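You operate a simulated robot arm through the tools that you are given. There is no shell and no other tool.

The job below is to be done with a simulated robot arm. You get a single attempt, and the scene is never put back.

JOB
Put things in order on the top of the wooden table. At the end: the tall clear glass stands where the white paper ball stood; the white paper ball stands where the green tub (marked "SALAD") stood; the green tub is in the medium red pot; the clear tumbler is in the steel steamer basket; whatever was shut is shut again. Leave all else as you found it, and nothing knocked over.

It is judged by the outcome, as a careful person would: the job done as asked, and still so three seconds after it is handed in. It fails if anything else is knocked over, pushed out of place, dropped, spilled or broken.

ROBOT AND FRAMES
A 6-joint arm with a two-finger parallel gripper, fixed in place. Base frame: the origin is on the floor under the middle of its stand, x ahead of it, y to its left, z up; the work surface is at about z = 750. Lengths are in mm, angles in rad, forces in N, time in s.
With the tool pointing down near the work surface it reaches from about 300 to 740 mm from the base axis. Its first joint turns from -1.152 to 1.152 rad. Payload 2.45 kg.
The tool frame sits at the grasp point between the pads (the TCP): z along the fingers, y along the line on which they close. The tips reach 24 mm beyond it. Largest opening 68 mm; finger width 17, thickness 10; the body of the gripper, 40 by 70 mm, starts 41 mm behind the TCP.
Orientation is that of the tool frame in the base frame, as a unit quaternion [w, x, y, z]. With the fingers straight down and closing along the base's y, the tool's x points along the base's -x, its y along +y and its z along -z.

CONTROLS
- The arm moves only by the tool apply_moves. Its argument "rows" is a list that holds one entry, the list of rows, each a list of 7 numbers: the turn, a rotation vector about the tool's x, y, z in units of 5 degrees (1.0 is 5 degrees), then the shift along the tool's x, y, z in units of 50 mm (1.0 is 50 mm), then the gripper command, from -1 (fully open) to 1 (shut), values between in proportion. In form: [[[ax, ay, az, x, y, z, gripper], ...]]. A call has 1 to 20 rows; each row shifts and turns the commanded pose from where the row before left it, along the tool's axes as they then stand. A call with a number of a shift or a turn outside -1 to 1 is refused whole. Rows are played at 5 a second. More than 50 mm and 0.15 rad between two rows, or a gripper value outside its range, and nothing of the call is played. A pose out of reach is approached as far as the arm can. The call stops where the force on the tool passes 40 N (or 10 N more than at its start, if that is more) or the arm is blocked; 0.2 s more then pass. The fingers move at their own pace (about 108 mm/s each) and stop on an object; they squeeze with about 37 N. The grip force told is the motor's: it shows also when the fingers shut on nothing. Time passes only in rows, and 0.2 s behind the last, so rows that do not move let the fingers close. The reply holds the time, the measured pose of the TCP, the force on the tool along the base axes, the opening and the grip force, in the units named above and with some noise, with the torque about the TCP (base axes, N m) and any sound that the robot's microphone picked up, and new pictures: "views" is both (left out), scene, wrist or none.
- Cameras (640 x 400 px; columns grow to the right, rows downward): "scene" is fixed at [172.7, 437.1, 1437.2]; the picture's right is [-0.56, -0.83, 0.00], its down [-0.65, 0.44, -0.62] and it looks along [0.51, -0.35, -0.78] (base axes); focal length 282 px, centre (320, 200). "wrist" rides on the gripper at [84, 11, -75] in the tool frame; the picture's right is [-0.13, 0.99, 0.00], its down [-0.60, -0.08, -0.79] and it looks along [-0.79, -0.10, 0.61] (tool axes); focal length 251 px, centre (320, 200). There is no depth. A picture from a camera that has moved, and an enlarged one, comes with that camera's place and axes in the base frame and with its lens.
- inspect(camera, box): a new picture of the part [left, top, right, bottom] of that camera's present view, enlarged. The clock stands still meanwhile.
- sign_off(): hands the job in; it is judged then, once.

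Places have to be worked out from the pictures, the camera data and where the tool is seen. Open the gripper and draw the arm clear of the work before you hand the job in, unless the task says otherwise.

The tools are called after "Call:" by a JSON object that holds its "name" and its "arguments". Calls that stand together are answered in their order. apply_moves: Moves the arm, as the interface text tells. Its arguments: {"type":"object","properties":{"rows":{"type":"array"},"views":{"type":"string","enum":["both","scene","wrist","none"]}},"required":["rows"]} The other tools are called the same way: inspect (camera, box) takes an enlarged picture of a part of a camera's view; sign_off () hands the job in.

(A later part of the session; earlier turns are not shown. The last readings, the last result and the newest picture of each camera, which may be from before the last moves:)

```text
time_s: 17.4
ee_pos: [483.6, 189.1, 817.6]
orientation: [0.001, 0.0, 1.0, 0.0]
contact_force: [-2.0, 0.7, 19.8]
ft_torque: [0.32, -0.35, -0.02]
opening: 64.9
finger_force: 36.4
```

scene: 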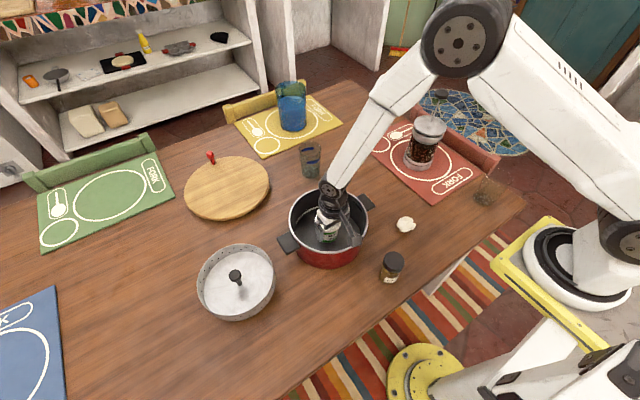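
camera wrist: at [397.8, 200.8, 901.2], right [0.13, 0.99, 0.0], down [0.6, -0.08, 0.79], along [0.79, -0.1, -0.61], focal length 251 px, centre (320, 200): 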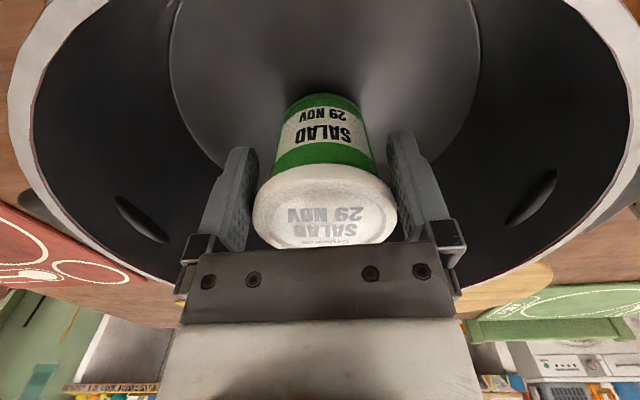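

Still 20 N on it; raising another millimetre.

Call:
{"name": "apply_moves", "arguments": {"rows": [[[0, 0, 0, 0, 0, -0.02, -0.75], [0, 0, 0, 0, 0, 0, -0.75]]]}}

Call:
{"name": "inspect", "arguments": {"camera": "scene", "box": [260, 150, 400, 280]}}

Call:
{"name": "inspect", "arguments": {"camera": "wrist", "box": [160, 60, 480, 260]}}

```text
time_s: 18.0
ee_pos: [481.2, 189.1, 816.4]
orientation: [-0.001, 0.0, 1.0, -0.001]
contact_force: [1.5, 1.1, 1.4]
ft_torque: [0.07, -0.13, -0.02]
opening: 65.0
finger_force: 37.0
camera wrist: at [396.8, 200.5, 892.8], right [0.13, 0.99, 0.0], down [0.61, -0.08, 0.79], along [0.79, -0.1, -0.61], focal length 251 px, centre (320, 200)
```

scene: 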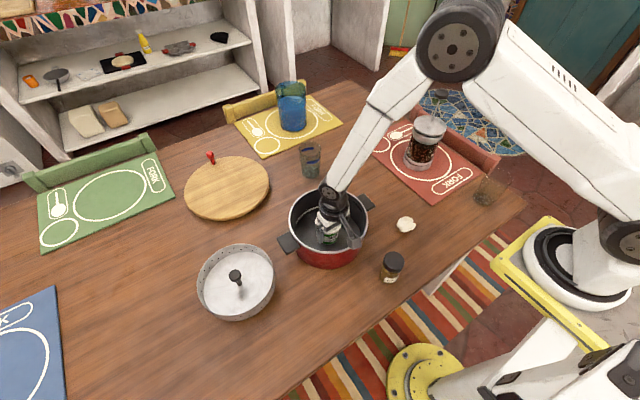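
wrist: 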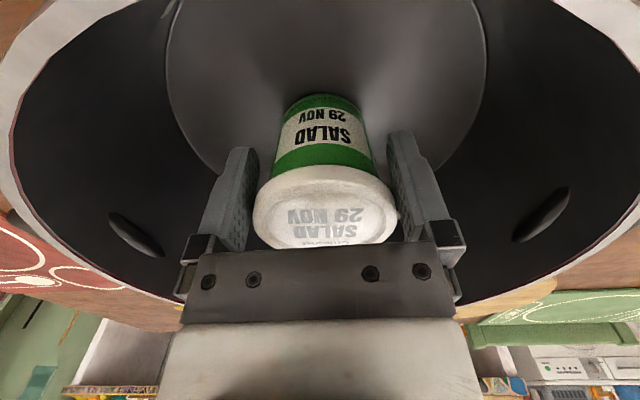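

```text
3.08 times, centred on (330, 215) of scene
camera zoom: at [172.7, 437.1, 1437.2], right [-0.56, -0.83, 0.0], down [-0.65, 0.44, -0.62], along [0.51, -0.35, -0.78], focal length 867 px, centre (289, 154)
```

zoom: 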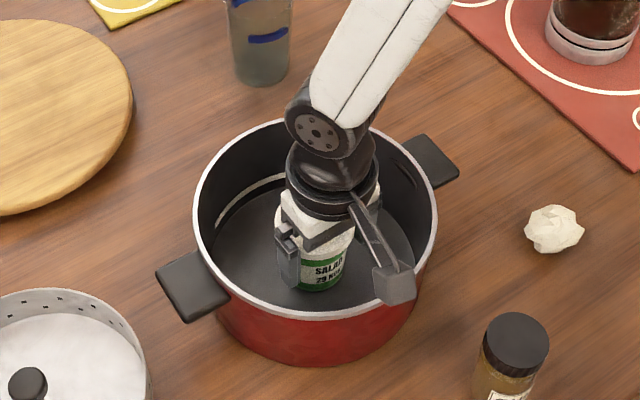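

```text
2.00 times, centred on (320, 160) of wrist
camera zoom: at [396.8, 200.5, 892.8], right [0.13, 0.99, 0.0], down [0.61, -0.08, 0.79], along [0.79, -0.1, -0.61], focal length 503 px, centre (320, 280)
```

zoom: 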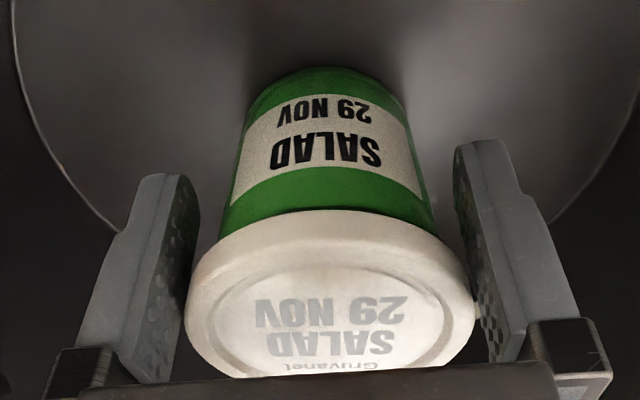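

Force is near zero and the tub stands on the pot floor. I open, slide back 16 mm away from the lid, and check before rising.

Call:
{"name": "apply_moves", "arguments": {"rows": [[[0, 0, 0, 0, 0, 0, -1], [0, 0, 0, 0, 0, 0, -1], [0, 0, 0, 0.08, 0, 0, -1], [0, 0, 0, 0.12, 0, 0, -1], [0, 0, 0, 0.12, 0, 0, -1], [0, 0, 0, 0, 0, 0, -1]]]}}

Call:
{"name": "inspect", "arguments": {"camera": "wrist", "box": [160, 60, 480, 260]}}

```text
time_s: 19.4
ee_pos: [465.7, 188.7, 816.4]
orientation: [0.0, 0.0, 1.0, -0.001]
contact_force: [0.3, 1.1, 0.3]
ft_torque: [-0.01, -0.02, 0.01]
opening: 68.2
finger_force: 0.0
camera wrist: at [381.4, 200.8, 892.9], right [0.13, 0.99, 0.0], down [0.6, -0.08, 0.79], along [0.79, -0.1, -0.61], focal length 251 px, centre (320, 200)
```

scene: 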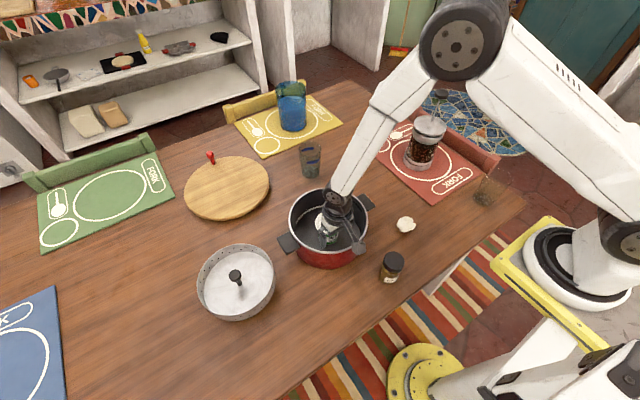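
wrist: 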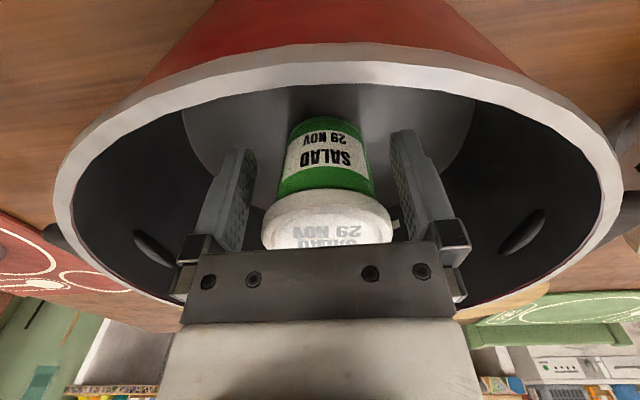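

```text
2.00 times, centred on (320, 160) of wrist
camera zoom: at [381.4, 200.8, 892.9], right [0.13, 0.99, 0.0], down [0.6, -0.08, 0.79], along [0.79, -0.1, -0.61], focal length 503 px, centre (320, 280)
```

zoom: 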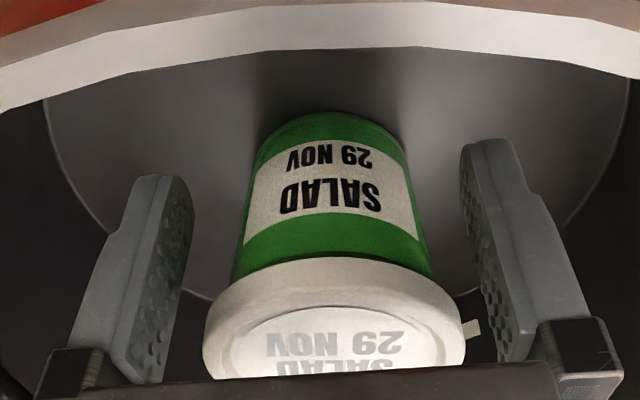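

The tub stands upright, clear of the fingers. I rise straight up, then move over toward the paper ball.

Call:
{"name": "apply_moves", "arguments": {"rows": [[[0, 0, 0, 0, 0, -0.15, -1], [0, 0, 0, 0, 0, -0.5, -1], [0, 0, 0, 0, 0, -0.6, -1], [0, 0, 0, 0, 0, -0.6, -1], [0, 0, 0, 0, 0, -0.4, -1], [0, 0, 0, 0.26, -0.563, 0, -1], [0, 0, 0, 0.26, -0.563, 0, -1], [0, 0, 0, 0.26, -0.563, 0, -1], [0, 0, 0, 0.26, -0.563, 0, -1], [0, 0, 0, 0.26, -0.563, 0.1, -1], [0, 0, 0, 0.26, -0.563, 0.2, -1], [0, 0, 0, 0.26, -0.563, 0.3, -1], [0, 0, 0, 0, 0, 0, -1]]]}}

Call:
{"name": "inspect", "arguments": {"camera": "scene", "box": [268, 176, 388, 276]}}

Call:
{"name": "inspect", "arguments": {"camera": "wrist", "box": [220, 0, 440, 138]}}

Call:
{"name": "inspect", "arguments": {"camera": "scene", "box": [370, 200, 434, 250]}}

```text
time_s: 22.2
ee_pos: [375.1, -8.5, 898.8]
orientation: [0.001, 0.0, 1.0, 0.0]
contact_force: [-0.6, 1.0, -0.8]
ft_torque: [-0.01, -0.03, -0.01]
opening: 68.0
finger_force: 0.1
camera wrist: at [290.4, 2.0, 974.0], right [0.13, 0.99, 0.0], down [0.6, -0.08, 0.79], along [0.79, -0.1, -0.61], focal length 251 px, centre (320, 200)
```

scene: 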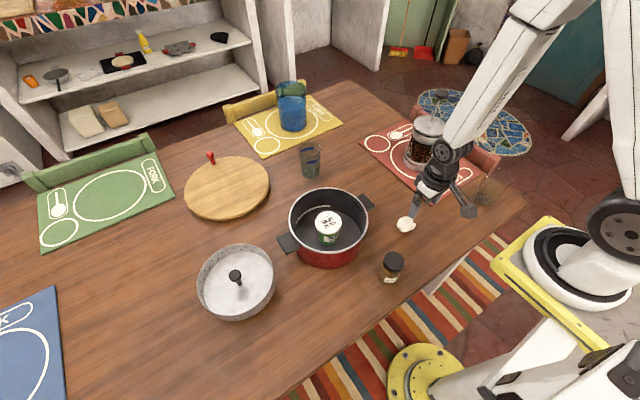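
wrist: 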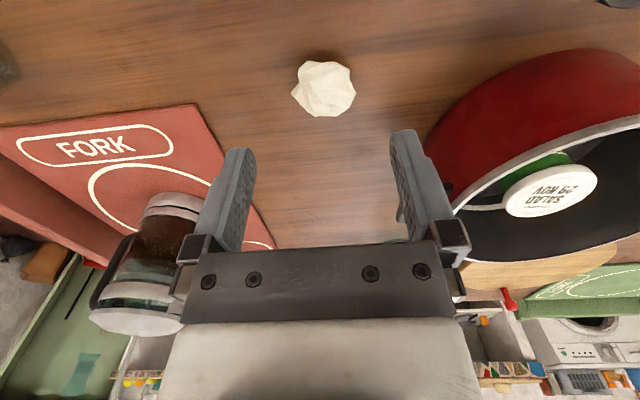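

```text
4.00 times, centred on (328, 226) of scene
camera zoom: at [172.7, 437.1, 1437.2], right [-0.56, -0.83, 0.0], down [-0.65, 0.44, -0.62], along [0.51, -0.35, -0.78], focal length 1127 px, centre (288, 96)
```

zoom: 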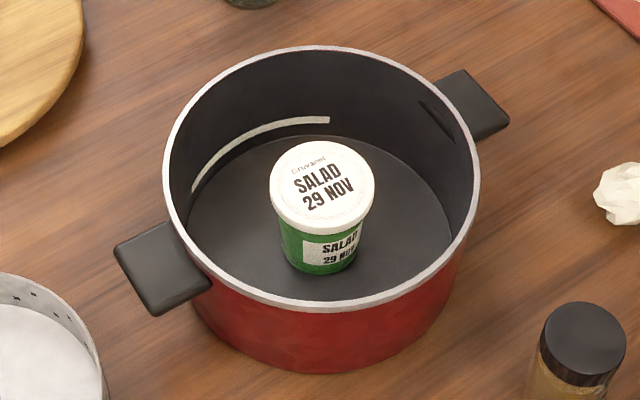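

```text
2.90 times, centred on (330, 69) of wrist
camera zoom: at [290.4, 2.0, 974.0], right [0.13, 0.99, 0.0], down [0.6, -0.08, 0.79], along [0.79, -0.1, -0.61], focal length 729 px, centre (291, 580)
```

zoom: 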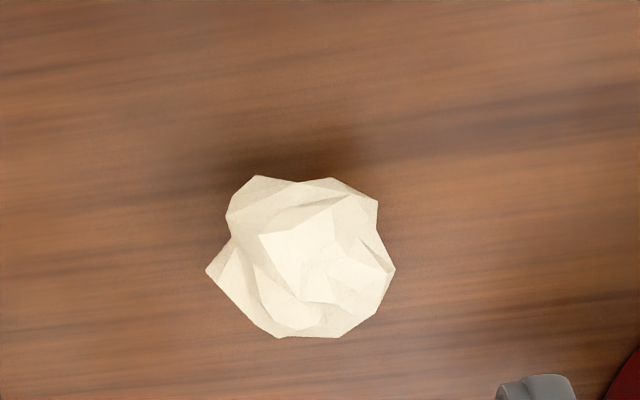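

```text
8.00 times, centred on (402, 225) of scene
camera zoom: at [172.7, 437.1, 1437.2], right [-0.56, -0.83, 0.0], down [-0.65, 0.44, -0.62], along [0.51, -0.35, -0.78], focal length 2254 px, centre (-336, 0)
```

zoom: 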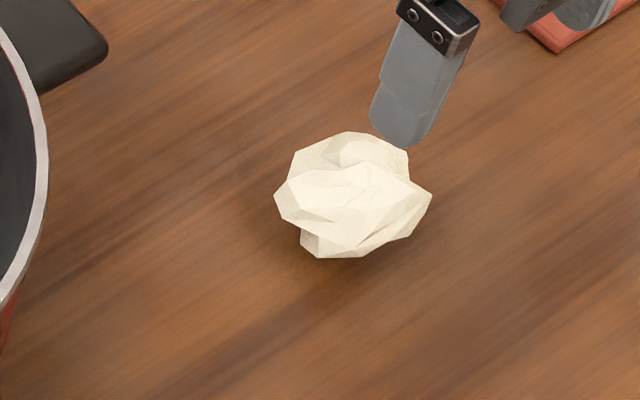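

The tub stands well in the pot. The ball's centre is about (400.5,-9), roughly 54 mm wide, so I move over it and lower with the fingers on either side.

Call:
{"name": "apply_moves", "arguments": {"rows": [[[0, 0, 0, -0.254, -0.01, 0, -1], [0, 0, 0, -0.254, -0.01, 0.2, -1], [0, 0, 0, 0, 0, 0.5, -1], [0, 0, 0, 0, 0, 0.5, -1], [0, 0, 0, 0, 0, 0.5, -1], [0, 0, 0, 0, 0, 0.4, -1], [0, 0, 0, 0, 0, 0.2, -1], [0, 0, 0, 0, 0, 0.1, -1], [0, 0, 0, 0, 0, 0, -1]]]}}

Call:
{"name": "inspect", "arguments": {"camera": "wrist", "box": [220, 80, 440, 260]}}

Call:
{"name": "inspect", "arguments": {"camera": "scene", "box": [370, 190, 450, 250]}}

```text
time_s: 24.2
ee_pos: [401.0, -8.6, 780.4]
orientation: [0.0, 0.001, 1.0, 0.0]
contact_force: [-0.2, -0.5, 0.4]
ft_torque: [-0.02, 0.02, 0.01]
opening: 67.6
finger_force: 0.2
camera wrist: at [316.0, 2.8, 856.1], right [0.13, 0.99, 0.0], down [0.6, -0.08, 0.79], along [0.79, -0.1, -0.61], focal length 251 px, centre (320, 200)
```

scene: 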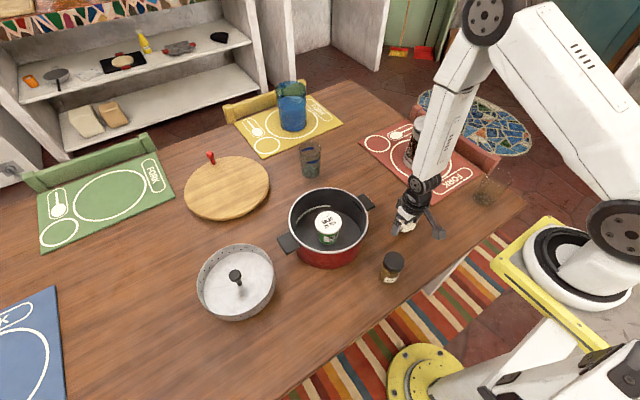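
wrist: 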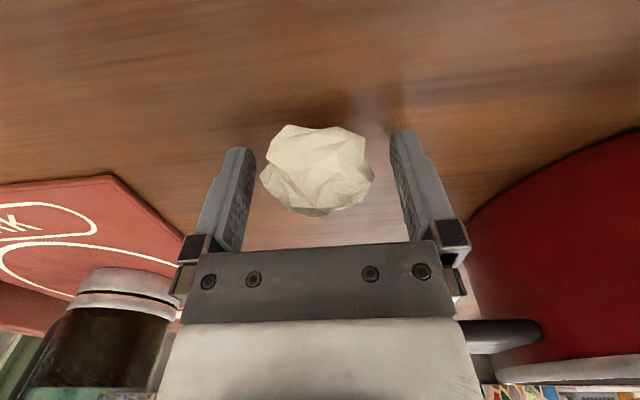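

```text
2.22 times, centred on (330, 170) of wrist
camera zoom: at [316.0, 2.8, 856.1], right [0.13, 0.99, 0.0], down [0.6, -0.08, 0.79], along [0.79, -0.1, -0.61], focal length 559 px, centre (298, 267)
```

zoom: 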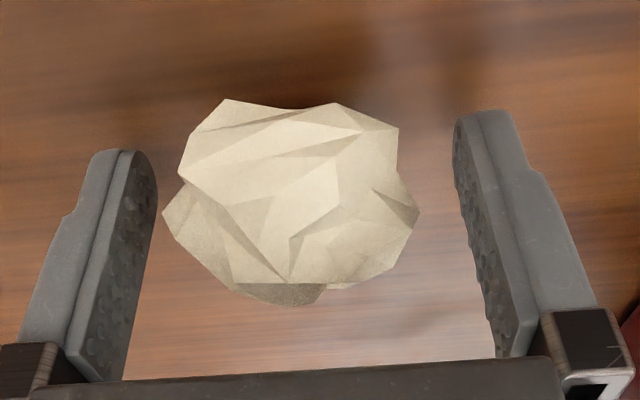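

```text
6.67 times, centred on (410, 220) of scene
camera zoom: at [172.7, 437.1, 1437.2], right [-0.56, -0.83, 0.0], down [-0.65, 0.44, -0.62], along [0.51, -0.35, -0.78], focal length 1878 px, centre (-280, 67)
```

zoom: 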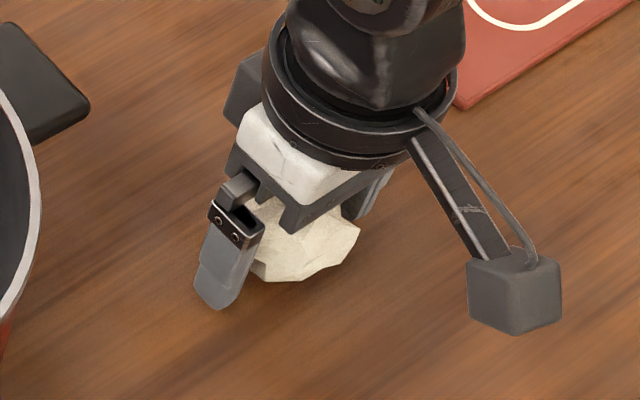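

The ball sits between the fingers, a few mm toward the left one. I shift 2 mm and close on it.

Call:
{"name": "apply_moves", "arguments": {"rows": [[[0, 0, 0, 0, -0.04, 0, -1], [0, 0, 0, 0, 0, 0, -0.7], [0, 0, 0, 0, 0, 0, -0.5], [0, 0, 0, 0, 0, 0, -0.3], [0, 0, 0, 0, 0, 0, -0.3]]]}}

Call:
{"name": "inspect", "arguments": {"camera": "wrist", "box": [220, 80, 440, 260]}}

```text
time_s: 25.4
ee_pos: [400.3, -10.2, 780.8]
orientation: [0.0, 0.001, 1.0, 0.0]
contact_force: [-0.9, -0.5, 0.5]
ft_torque: [-0.03, 0.04, -0.02]
opening: 50.9
finger_force: 36.4
camera wrist: at [315.9, 1.1, 855.9], right [0.13, 0.99, 0.0], down [0.6, -0.08, 0.79], along [0.79, -0.1, -0.61], focal length 251 px, centre (320, 200)
```

scene: 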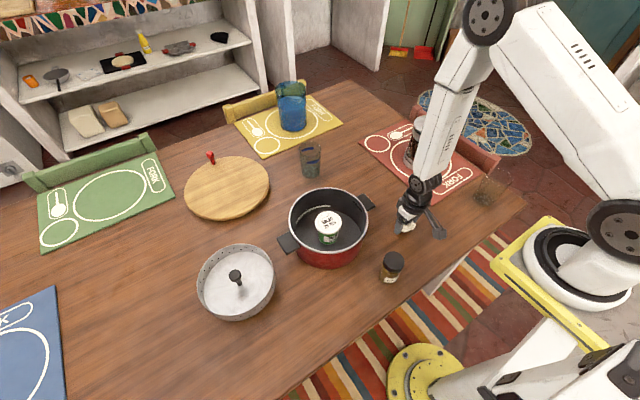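
wrist: 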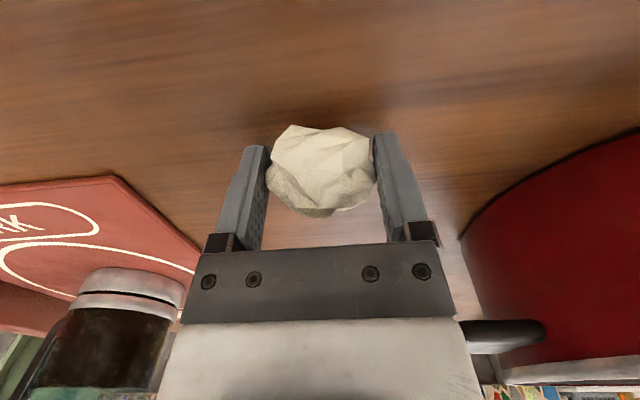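

```text
2.22 times, centred on (330, 170) of wrist
camera zoom: at [315.9, 1.1, 855.9], right [0.13, 0.99, 0.0], down [0.6, -0.08, 0.79], along [0.79, -0.1, -0.61], focal length 559 px, centre (298, 267)
```

zoom: 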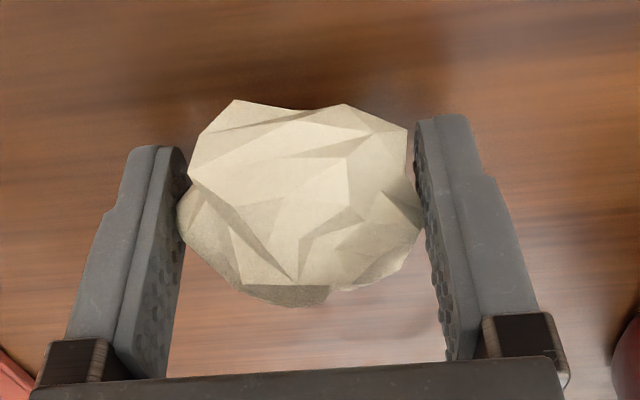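

The ball is gripped at 51 mm. I lift it clear of the pot handle and carry it forward to the tub's old spot at about (640,-8.5).

Call:
{"name": "apply_moves", "arguments": {"rows": [[[0, 0, 0, 0, 0, -0.2, -0.3], [0, 0, 0, 0, 0, -0.6, -0.3], [0, 0, 0, 0, 0, -0.6, -0.3], [0, 0, 0, 0, 0, -0.6, -0.3], [0, 0, 0, 0, 0, -0.4, -0.3], [0, 0, 0, -0.5, 0.01, 0, -0.3], [0, 0, 0, -0.715, 0.005, 0, -0.3], [0, 0, 0, -0.715, 0.005, 0, -0.3], [0, 0, 0, -0.715, 0.005, 0, -0.3], [0, 0, 0, -0.715, 0.005, 0, -0.3], [0, 0, 0, -0.715, 0.005, 0, -0.3], [0, 0, 0, -0.715, 0.005, 0, -0.3], [0, 0, 0, 0, 0, 0, -0.3]]]}}

Call:
{"name": "inspect", "arguments": {"camera": "wrist", "box": [220, 80, 440, 260]}}

```text
time_s: 28.2
ee_pos: [641.8, -8.2, 900.2]
orientation: [0.0, 0.0, 1.0, 0.001]
contact_force: [0.3, 0.5, 0.6]
ft_torque: [0.01, 0.01, -0.03]
opening: 50.4
finger_force: 37.1
camera wrist: at [557.3, 3.8, 976.2], right [0.13, 0.99, 0.0], down [0.6, -0.08, 0.79], along [0.79, -0.1, -0.61], focal length 251 px, centre (320, 200)
```

scene: 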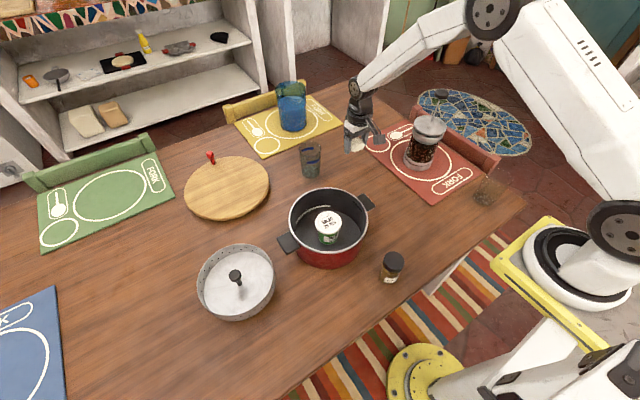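
wrist: 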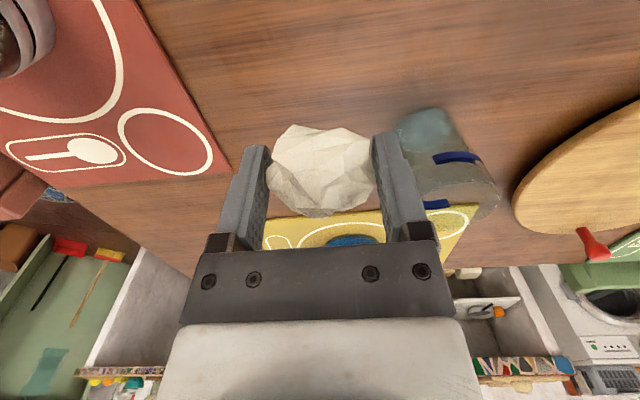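

```text
2.22 times, centred on (330, 170) of wrist
camera zoom: at [557.3, 3.8, 976.2], right [0.13, 0.99, 0.0], down [0.6, -0.08, 0.79], along [0.79, -0.1, -0.61], focal length 559 px, centre (298, 267)
```

zoom: 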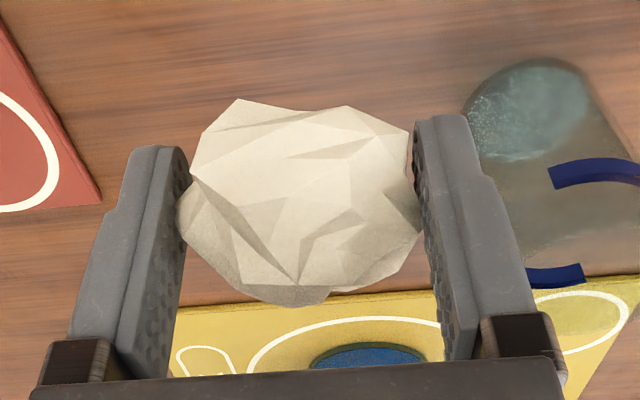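

The ball hasn't shifted in the grip. I lower it to its original grasp height, about z 781.

Call:
{"name": "apply_moves", "arguments": {"rows": [[[0, 0, 0, 0.02, 0, 0.5, -0.3], [0, 0, 0, 0, 0, 0.6, -0.3], [0, 0, 0, 0, 0, 0.6, -0.3], [0, 0, 0, 0, 0, 0.4, -0.3], [0, 0, 0, 0, 0, 0.2, -0.3], [0, 0, 0, 0, 0, 0.06, -0.3], [0, 0, 0, 0, 0, 0, -0.3]]]}}

Call:
{"name": "inspect", "arguments": {"camera": "wrist", "box": [220, 80, 440, 260]}}

Call:
{"name": "inspect", "arguments": {"camera": "scene", "box": [320, 130, 400, 190]}}

```text
time_s: 29.8
ee_pos: [639.9, -9.9, 781.0]
orientation: [0.0, 0.0, 1.0, 0.0]
contact_force: [0.3, -0.1, -0.7]
ft_torque: [0.0, -0.01, -0.01]
opening: 49.8
finger_force: 37.0
camera wrist: at [555.4, 2.3, 856.6], right [0.13, 0.99, 0.0], down [0.6, -0.08, 0.79], along [0.79, -0.1, -0.61], focal length 251 px, centre (320, 200)
```

scene: 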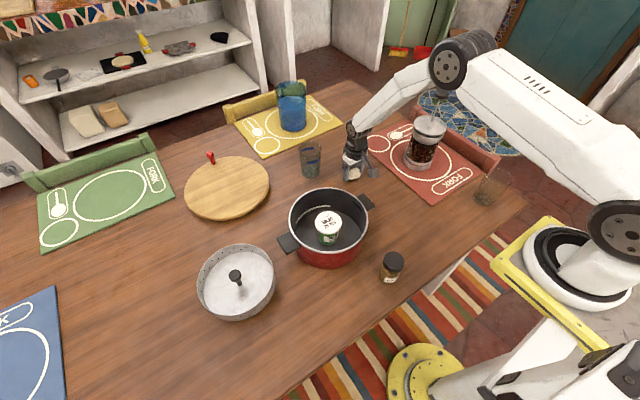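
wrist: 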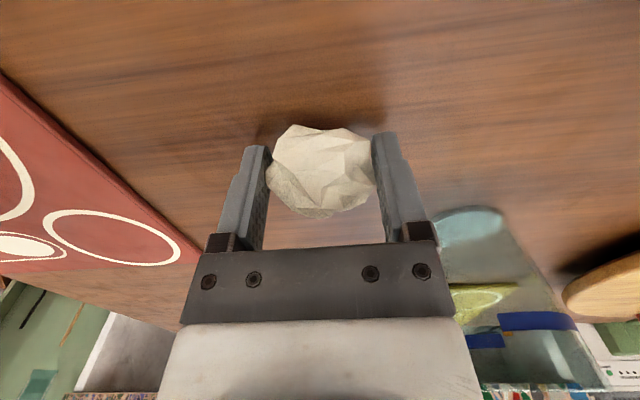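

```text
2.22 times, centred on (330, 170) of wrist
camera zoom: at [555.4, 2.3, 856.6], right [0.13, 0.99, 0.0], down [0.6, -0.08, 0.79], along [0.79, -0.1, -0.61], focal length 559 px, centre (298, 267)
```

zoom: 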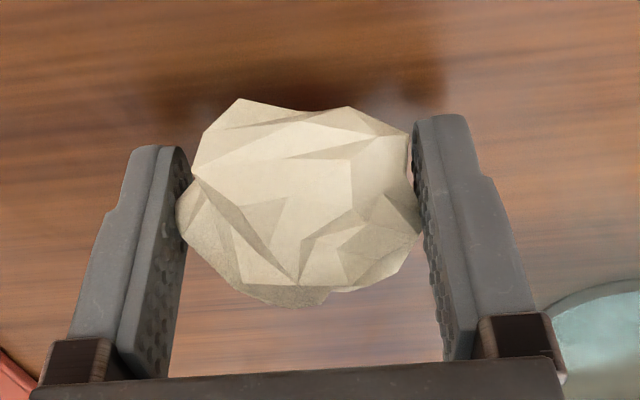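

```text
6.67 times, centred on (360, 160) of scene
camera zoom: at [172.7, 437.1, 1437.2], right [-0.56, -0.83, 0.0], down [-0.65, 0.44, -0.62], along [0.51, -0.35, -0.78], focal length 1878 px, centre (53, 467)
```

zoom: 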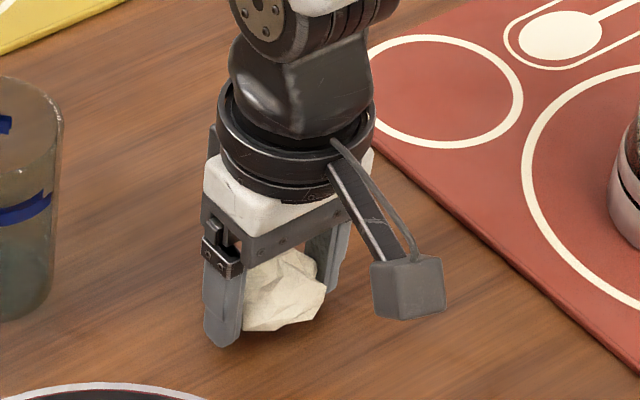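

Almost at the table. I lower 1 mm more, then open the fingers.

Call:
{"name": "apply_moves", "arguments": {"rows": [[[0, 0, 0, 0, 0, 0.02, -0.3], [0, 0, 0, 0, 0, 0, -0.3]]], "views": "none"}}

Call:
{"name": "apply_moves", "arguments": {"rows": [[[0, 0, 0, 0, 0, 0, -0.45], [0, 0, 0, 0, 0, 0, -0.6], [0, 0, 0, 0, 0, 0, -0.8], [0, 0, 0, 0, 0, 0, -1], [0, 0, 0, 0, 0, 0, -1]]]}}

Call:
{"name": "inspect", "arguments": {"camera": "wrist", "box": [220, 80, 440, 260]}}

```text
time_s: 30.4
ee_pos: [641.5, -8.6, 780.7]
orientation: [0.0, 0.0, 1.0, 0.001]
contact_force: [0.3, 0.1, 0.4]
ft_torque: [0.01, 0.02, 0.02]
opening: 49.9
finger_force: 36.6
```

```text
time_s: 31.6
ee_pos: [638.9, -9.5, 780.7]
orientation: [0.0, 0.0, 1.0, 0.001]
contact_force: [-0.8, 0.1, 0.6]
ft_torque: [0.02, -0.02, -0.01]
opening: 68.2
finger_force: 0.0
camera wrist: at [554.9, 2.3, 856.1], right [0.13, 0.99, 0.0], down [0.6, -0.08, 0.79], along [0.79, -0.1, -0.61], focal length 251 px, centre (320, 200)
```

scene: 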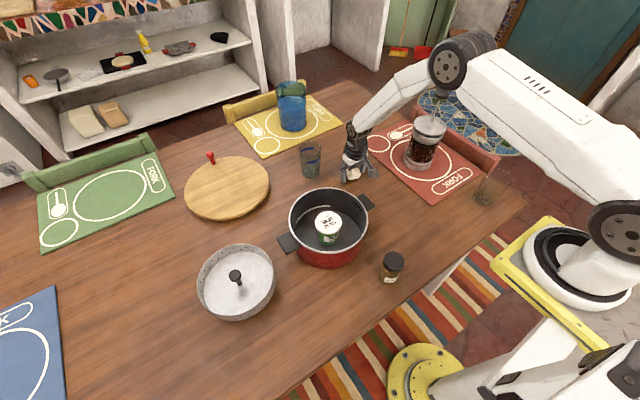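
wrist: 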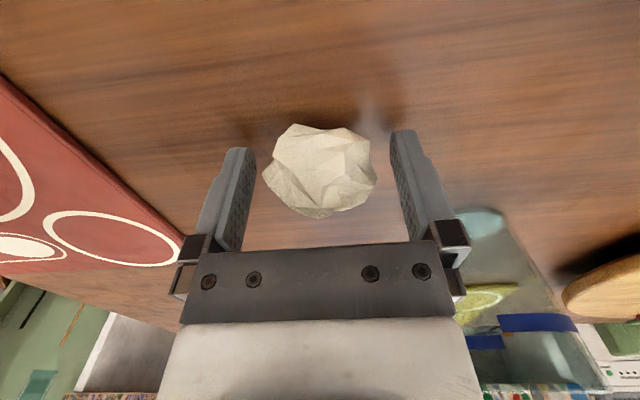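

```text
2.22 times, centred on (330, 170) of wrist
camera zoom: at [554.9, 2.3, 856.1], right [0.13, 0.99, 0.0], down [0.6, -0.08, 0.79], along [0.79, -0.1, -0.61], focal length 559 px, centre (298, 267)
```

zoom: 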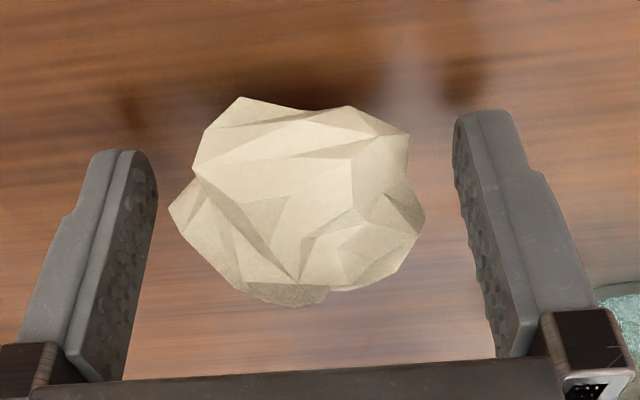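

The ball stands on its own at the tub's old place. I rise straight up and move sideways so the tall glass comes into the wrist view.

Call:
{"name": "apply_moves", "arguments": {"rows": [[[0, 0, 0, 0, 0, -0.3, -1], [0, 0, 0, 0, 0, -0.6, -1], [0, 0, 0, 0, 0, -0.8, -1], [0, 0, 0, 0, 0, -0.8, -1], [0, 0, 0, 0, 0, -0.9, -1], [0, 0, 0, 0.3, 0.4, 0, -1], [0, 0, 0, 0.3, 0.5, 0, -1], [0, 0, 0, 0.3, 0.5, 0, -1], [0, 0, 0, 0.1, 0.5, 0, -1], [0, 0, 0, 0, 0, 0, -1]]]}}

Call:
{"name": "inspect", "arguments": {"camera": "wrist", "box": [256, 80, 384, 200]}}

Call:
{"name": "inspect", "arguments": {"camera": "scene", "box": [320, 130, 400, 190]}}

```text
time_s: 33.8
ee_pos: [588.2, 86.8, 951.6]
orientation: [0.001, 0.0, 1.0, -0.001]
contact_force: [0.4, -0.4, 0.1]
ft_torque: [-0.02, 0.0, 0.01]
opening: 67.9
finger_force: 0.0
camera wrist: at [504.3, 97.1, 1027.1], right [0.13, 0.99, 0.0], down [0.6, -0.08, 0.79], along [0.79, -0.1, -0.61], focal length 251 px, centre (320, 200)
```

scene: 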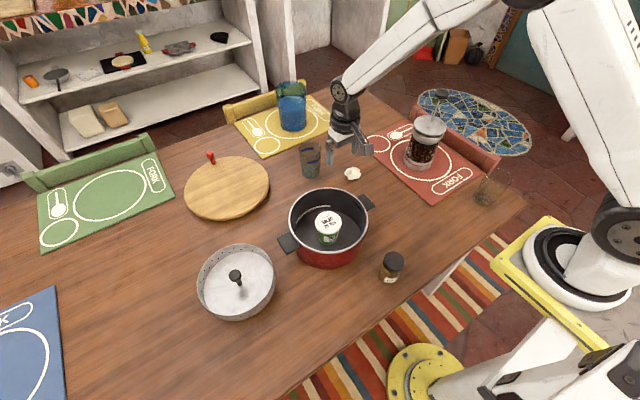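
wrist: 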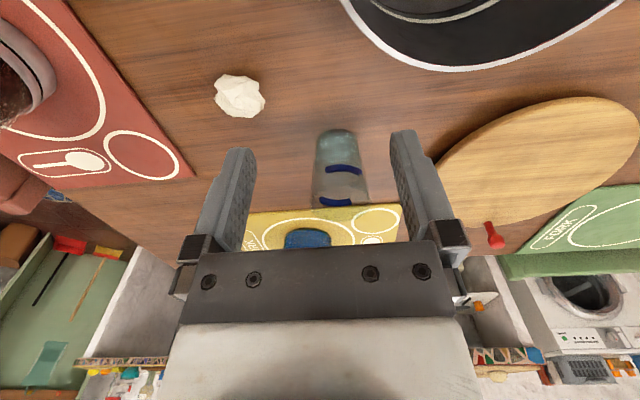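

```text
3.33 times, centred on (320, 140) of wrist
camera zoom: at [504.3, 97.1, 1027.1], right [0.13, 0.99, 0.0], down [0.6, -0.08, 0.79], along [0.79, -0.1, -0.61], focal length 838 px, centre (320, 400)
```

zoom: 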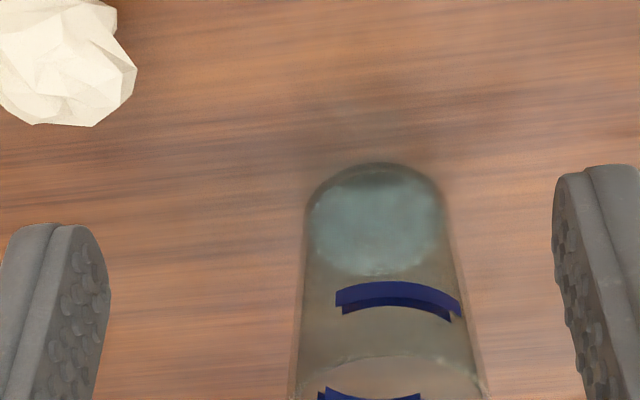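

```text
6.67 times, centred on (360, 160) of scene
camera zoom: at [172.6, 437.2, 1437.2], right [-0.56, -0.83, 0.0], down [-0.65, 0.44, -0.62], along [0.51, -0.35, -0.78], focal length 1878 px, centre (53, 467)
```

zoom: 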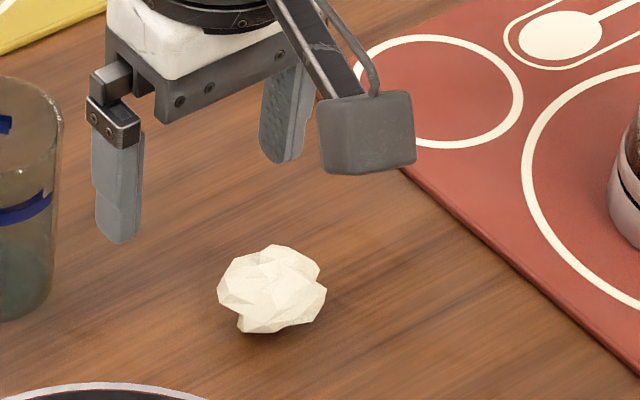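

The ball sits where the tub was, at about (640,-8) by both cameras. I'll measure the tall glass more precisely.

Call:
{"name": "inspect", "arguments": {"camera": "wrist", "box": [296, 120, 392, 216]}}

Call:
{"name": "inspect", "arguments": {"camera": "scene", "box": [284, 132, 340, 188]}}

```text
4.17 times, centred on (344, 168) of wrist
camera zoom: at [504.3, 97.1, 1027.1], right [0.13, 0.99, 0.0], down [0.6, -0.08, 0.79], along [0.79, -0.1, -0.61], focal length 1048 px, centre (220, 333)
```

zoom: 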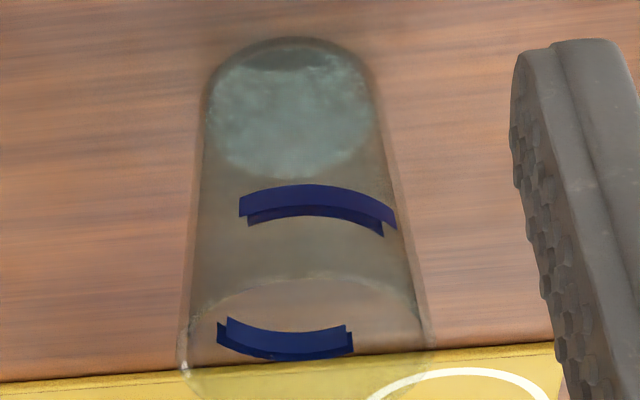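

```text
7.14 times, centred on (312, 160) of scene
camera zoom: at [172.6, 437.2, 1437.2], right [-0.56, -0.83, 0.0], down [-0.65, 0.44, -0.62], along [0.51, -0.35, -0.78], focal length 2013 px, centre (377, 486)
```

zoom: 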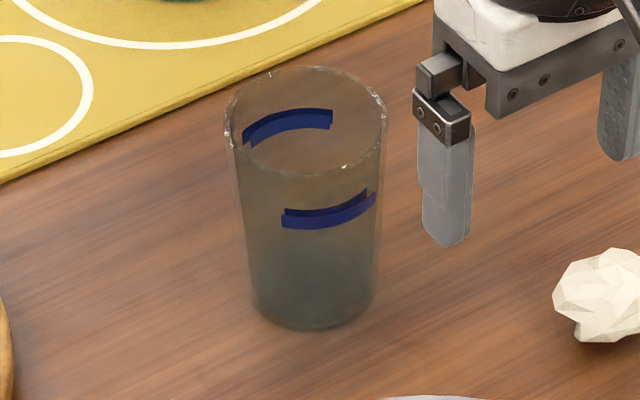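

The tall glass is at about (739.5,92.5), with its rim at z about 856 and rim radius about 35. Blue strips face toward and away from me, so I'll pinch the wall on the -y side. I move above that point, turn the tool 30° and tilt it 3° to match the wall's taper.

Call:
{"name": "apply_moves", "arguments": {"rows": [[[0, 0, 0, -0.67, -0.125, 0, -0.176], [0, 0, 0, -0.67, -0.125, 0, -0.176], [0, 0, 0, -0.67, -0.125, 0, -0.176], [0, 0, 0, -0.67, -0.125, 0, -0.176], [0, 0, 1, 0, 0, 0, -0.176], [0, 0, 1, 0, 0, 0, -0.176], [0, 0, 1, 0, 0, 0, -0.176], [0, 0, 1, 0, 0, 0, -0.176], [0, 0, 1, 0, 0, 0, -0.176], [0, 0, 1, 0, 0, 0, -0.176], [-0.6, 0, 0, 0, 0, 0, -0.176], [0, 0, 0, 0, 0, 0, -0.176]]]}}

Call:
{"name": "inspect", "arguments": {"camera": "wrist", "box": [240, 60, 480, 220]}}

Call:
{"name": "inspect", "arguments": {"camera": "scene", "box": [276, 112, 356, 188]}}

```text
time_s: 36.4
ee_pos: [723.1, 59.5, 951.5]
orientation: [0.007, 0.259, 0.966, 0.025]
contact_force: [-0.3, 0.2, 0.2]
ft_torque: [0.01, -0.02, 0.0]
opening: 39.7
finger_force: 0.0
camera wrist: at [653.5, 109.3, 1026.7], right [0.61, 0.79, 0.05], down [0.46, -0.41, 0.79], along [0.65, -0.45, -0.61], focal length 251 px, centre (320, 200)
```

scene: 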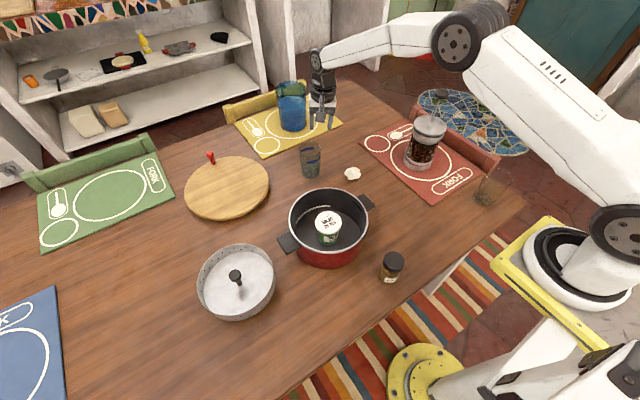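
wrist: 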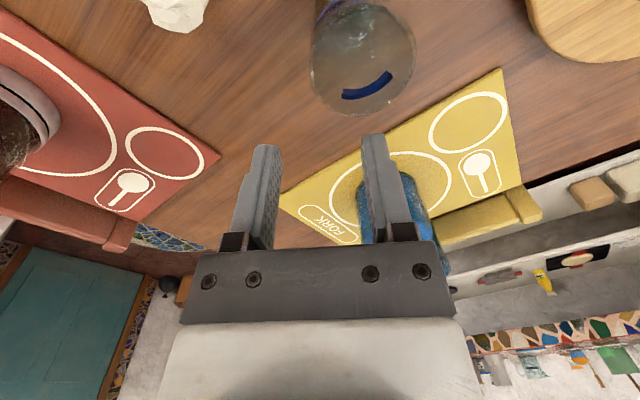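

```text
2.50 times, centred on (360, 140) of wrist
camera zoom: at [653.5, 109.3, 1026.7], right [0.61, 0.79, 0.05], down [0.46, -0.41, 0.79], along [0.65, -0.45, -0.61], focal length 629 px, centre (220, 350)
```

zoom: 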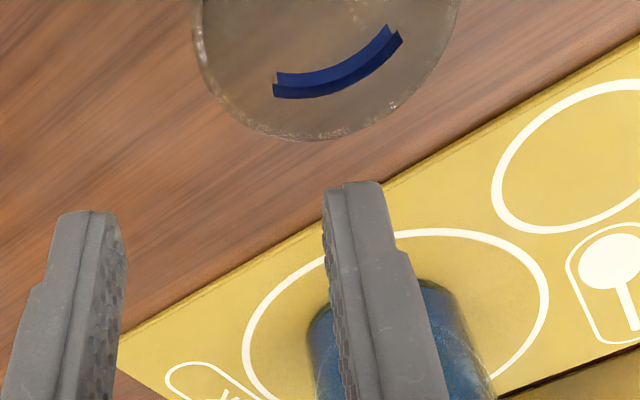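

```text
5.26 times, centred on (316, 150) of scene
camera zoom: at [172.7, 437.1, 1437.2], right [-0.56, -0.83, 0.0], down [-0.65, 0.44, -0.62], along [0.51, -0.35, -0.78], focal length 1483 px, centre (341, 463)
```

zoom: 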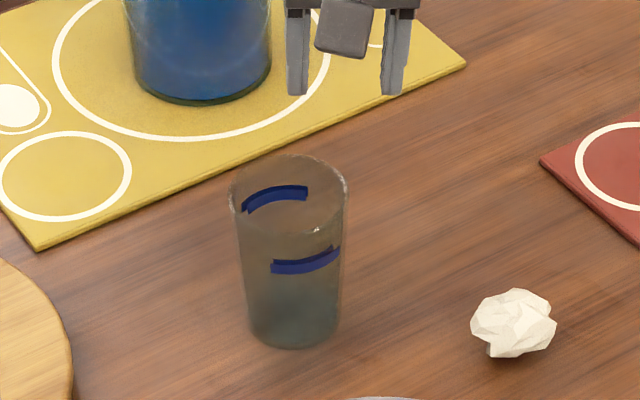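

The rim is clearly visible from this angle. I'll zoom in to fix its exact centre.

Call:
{"name": "inspect", "arguments": {"camera": "wrist", "box": [288, 0, 448, 130]}}

```text
3.08 times, centred on (368, 65) of wrist
camera zoom: at [653.5, 109.3, 1026.7], right [0.61, 0.79, 0.05], down [0.46, -0.41, 0.79], along [0.65, -0.45, -0.61], focal length 774 px, centre (172, 615)
```

zoom: 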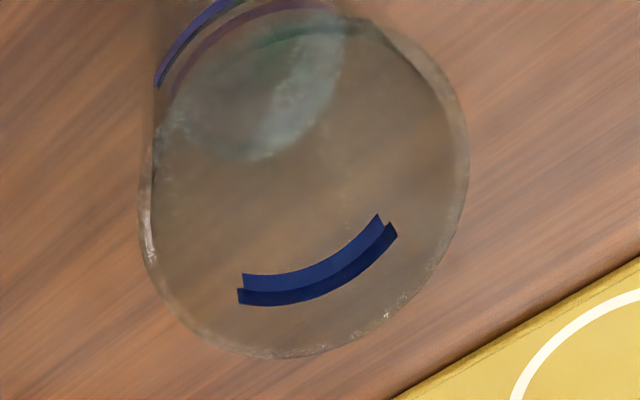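

Fitting a circle to the rim gives centre (739.4,91.0), radius 35.8, and the tool is within 1 mm of the wall point. I lower until the tips are just above the rim and check.

Call:
{"name": "apply_moves", "arguments": {"rows": [[[0, 0, 0, 0, -0.034, 0.649, -0.176], [0, 0, 0, 0, -0.034, 0.649, -0.176], [0, 0, 0, 0, 0, 0, -0.176]]]}}

Call:
{"name": "inspect", "arguments": {"camera": "wrist", "box": [230, 60, 470, 240]}}

Call:
{"name": "inspect", "arguments": {"camera": "scene", "box": [276, 112, 356, 188]}}

```text
time_s: 37.2
ee_pos: [724.1, 61.4, 886.3]
orientation: [0.006, 0.258, 0.966, 0.025]
contact_force: [0.0, 0.7, 0.0]
ft_torque: [-0.02, -0.01, -0.01]
opening: 40.2
finger_force: 0.1
camera wrist: at [654.0, 109.6, 961.9], right [0.61, 0.79, 0.05], down [0.46, -0.41, 0.79], along [0.65, -0.45, -0.61], focal length 251 px, centre (320, 200)
```

scene: 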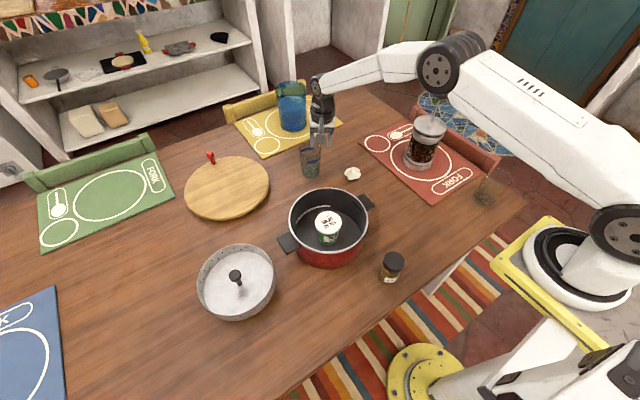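
wrist: 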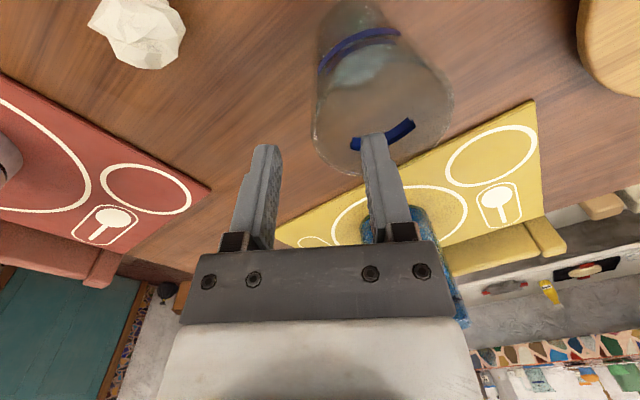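

```text
2.22 times, centred on (350, 150) of wrist
camera zoom: at [654.0, 109.6, 961.9], right [0.61, 0.79, 0.05], down [0.46, -0.41, 0.79], along [0.65, -0.45, -0.61], focal length 559 px, centre (253, 311)
```

zoom: 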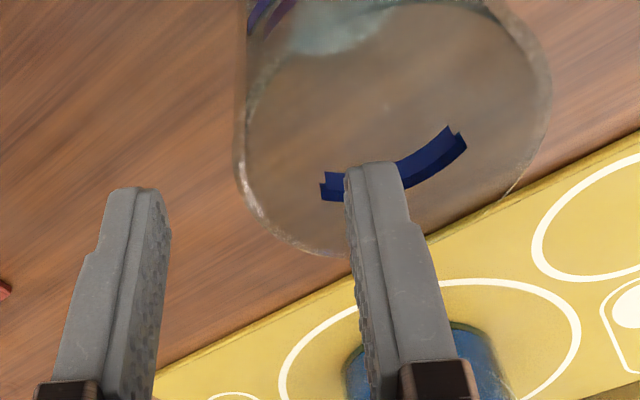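

```text
5.26 times, centred on (316, 150) of scene
camera zoom: at [172.7, 437.1, 1437.2], right [-0.56, -0.83, 0.0], down [-0.65, 0.44, -0.62], along [0.51, -0.35, -0.78], focal length 1483 px, centre (341, 463)
```

zoom: 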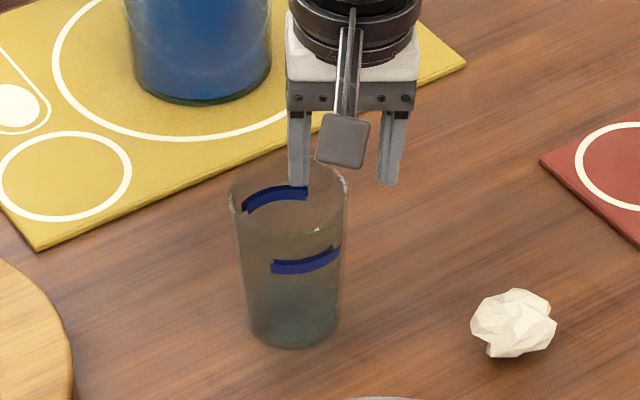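

The tips are just above the rim, one over the inside and one outside, with the wall midway. I descend 42 mm so the pads straddle the wall.

Call:
{"name": "apply_moves", "arguments": {"rows": [[[0, 0, 0, 0, -0.0105, 0.2, -0.176], [0, 0, 0, 0, -0.0105, 0.2, -0.176], [0, 0, 0, 0, -0.0105, 0.2, -0.176], [0, 0, 0, 0, -0.0125, 0.24, -0.176], [0, 0, 0, 0, 0, 0, -0.176]]]}}

Call:
{"name": "inspect", "arguments": {"camera": "wrist", "box": [230, 60, 470, 240]}}

Call:
{"name": "inspect", "arguments": {"camera": "scene", "box": [276, 112, 356, 188]}}

```text
time_s: 38.4
ee_pos: [724.2, 62.9, 843.3]
orientation: [0.007, 0.258, 0.966, 0.025]
contact_force: [-0.1, -0.7, 0.2]
ft_torque: [-0.01, -0.05, -0.01]
opening: 40.3
finger_force: 0.0
camera wrist: at [654.0, 110.6, 919.6], right [0.61, 0.79, 0.05], down [0.46, -0.41, 0.79], along [0.65, -0.45, -0.61], focal length 251 px, centre (320, 200)
```

scene: 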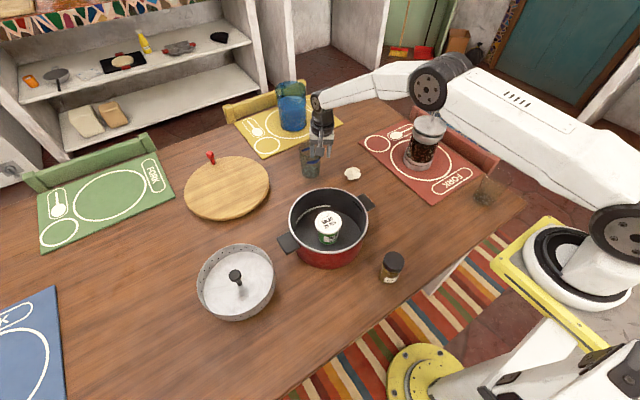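
wrist: 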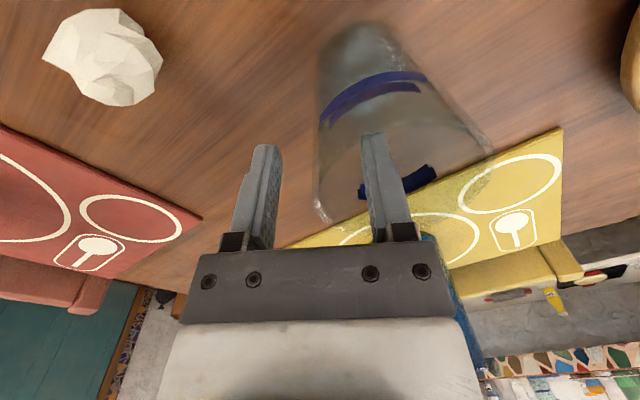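

```text
2.22 times, centred on (350, 150) of wrist
camera zoom: at [654.0, 110.6, 919.6], right [0.61, 0.79, 0.05], down [0.46, -0.41, 0.79], along [0.65, -0.45, -0.61], focal length 559 px, centre (253, 311)
```

zoom: 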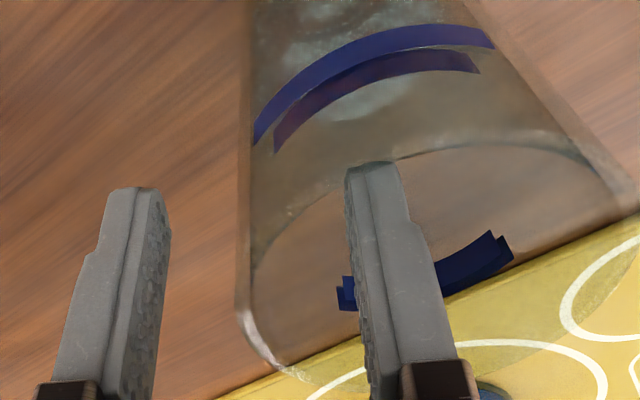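

```text
5.26 times, centred on (316, 150) of scene
camera zoom: at [172.7, 437.1, 1437.2], right [-0.56, -0.83, 0.0], down [-0.65, 0.44, -0.62], along [0.51, -0.35, -0.78], focal length 1483 px, centre (341, 463)
```

zoom: 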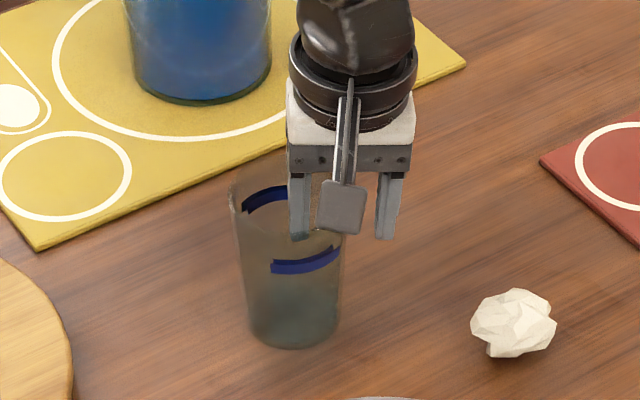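

The pads straddle the wall with no contact force. I close in stages, checking that the glass stays put.

Call:
{"name": "apply_moves", "arguments": {"rows": [[[0, 0, 0, 0, 0, 0, 0.2], [0, 0, 0, 0, 0, 0, 0.5], [0, 0, 0, 0, 0, 0, 0.7], [0, 0, 0, 0, 0, 0, 0.7]]]}}

Call:
{"name": "inspect", "arguments": {"camera": "wrist", "box": [230, 60, 470, 240]}}

```text
time_s: 39.4
ee_pos: [723.9, 63.3, 844.9]
orientation: [0.007, 0.259, 0.966, 0.025]
contact_force: [0.2, 0.3, 0.2]
ft_torque: [0.02, 0.03, -0.01]
opening: 10.2
finger_force: 0.1
camera wrist: at [653.9, 110.5, 919.7], right [0.61, 0.79, 0.05], down [0.46, -0.41, 0.79], along [0.65, -0.45, -0.61], focal length 251 px, centre (320, 200)
```

scene: 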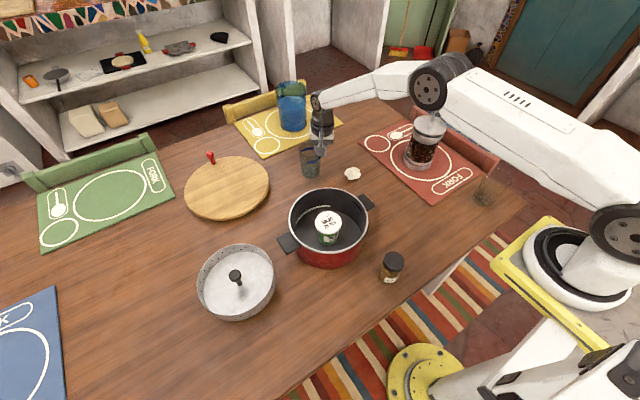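
wrist: 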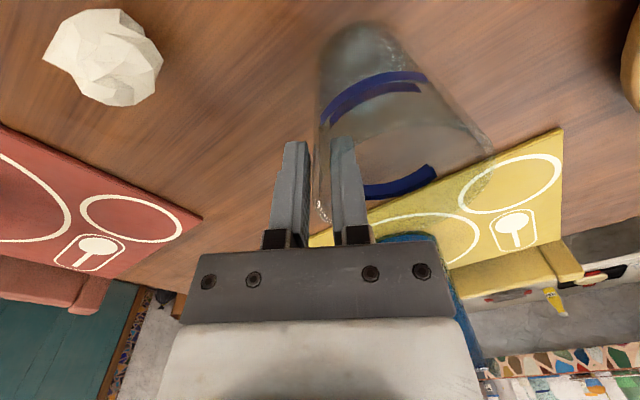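

```text
2.22 times, centred on (350, 150) of wrist
camera zoom: at [653.9, 110.5, 919.7], right [0.61, 0.79, 0.05], down [0.46, -0.41, 0.79], along [0.65, -0.45, -0.61], focal length 559 px, centre (253, 311)
```

zoom: 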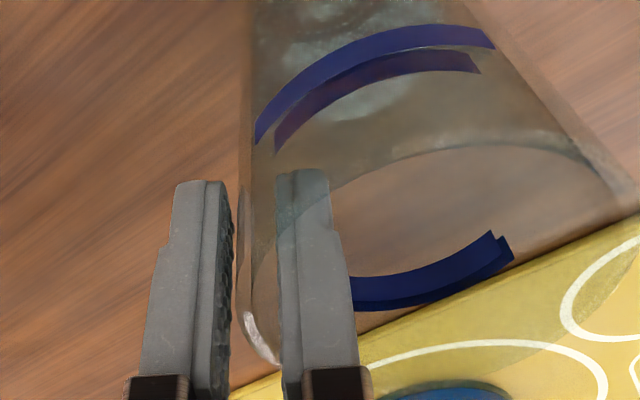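

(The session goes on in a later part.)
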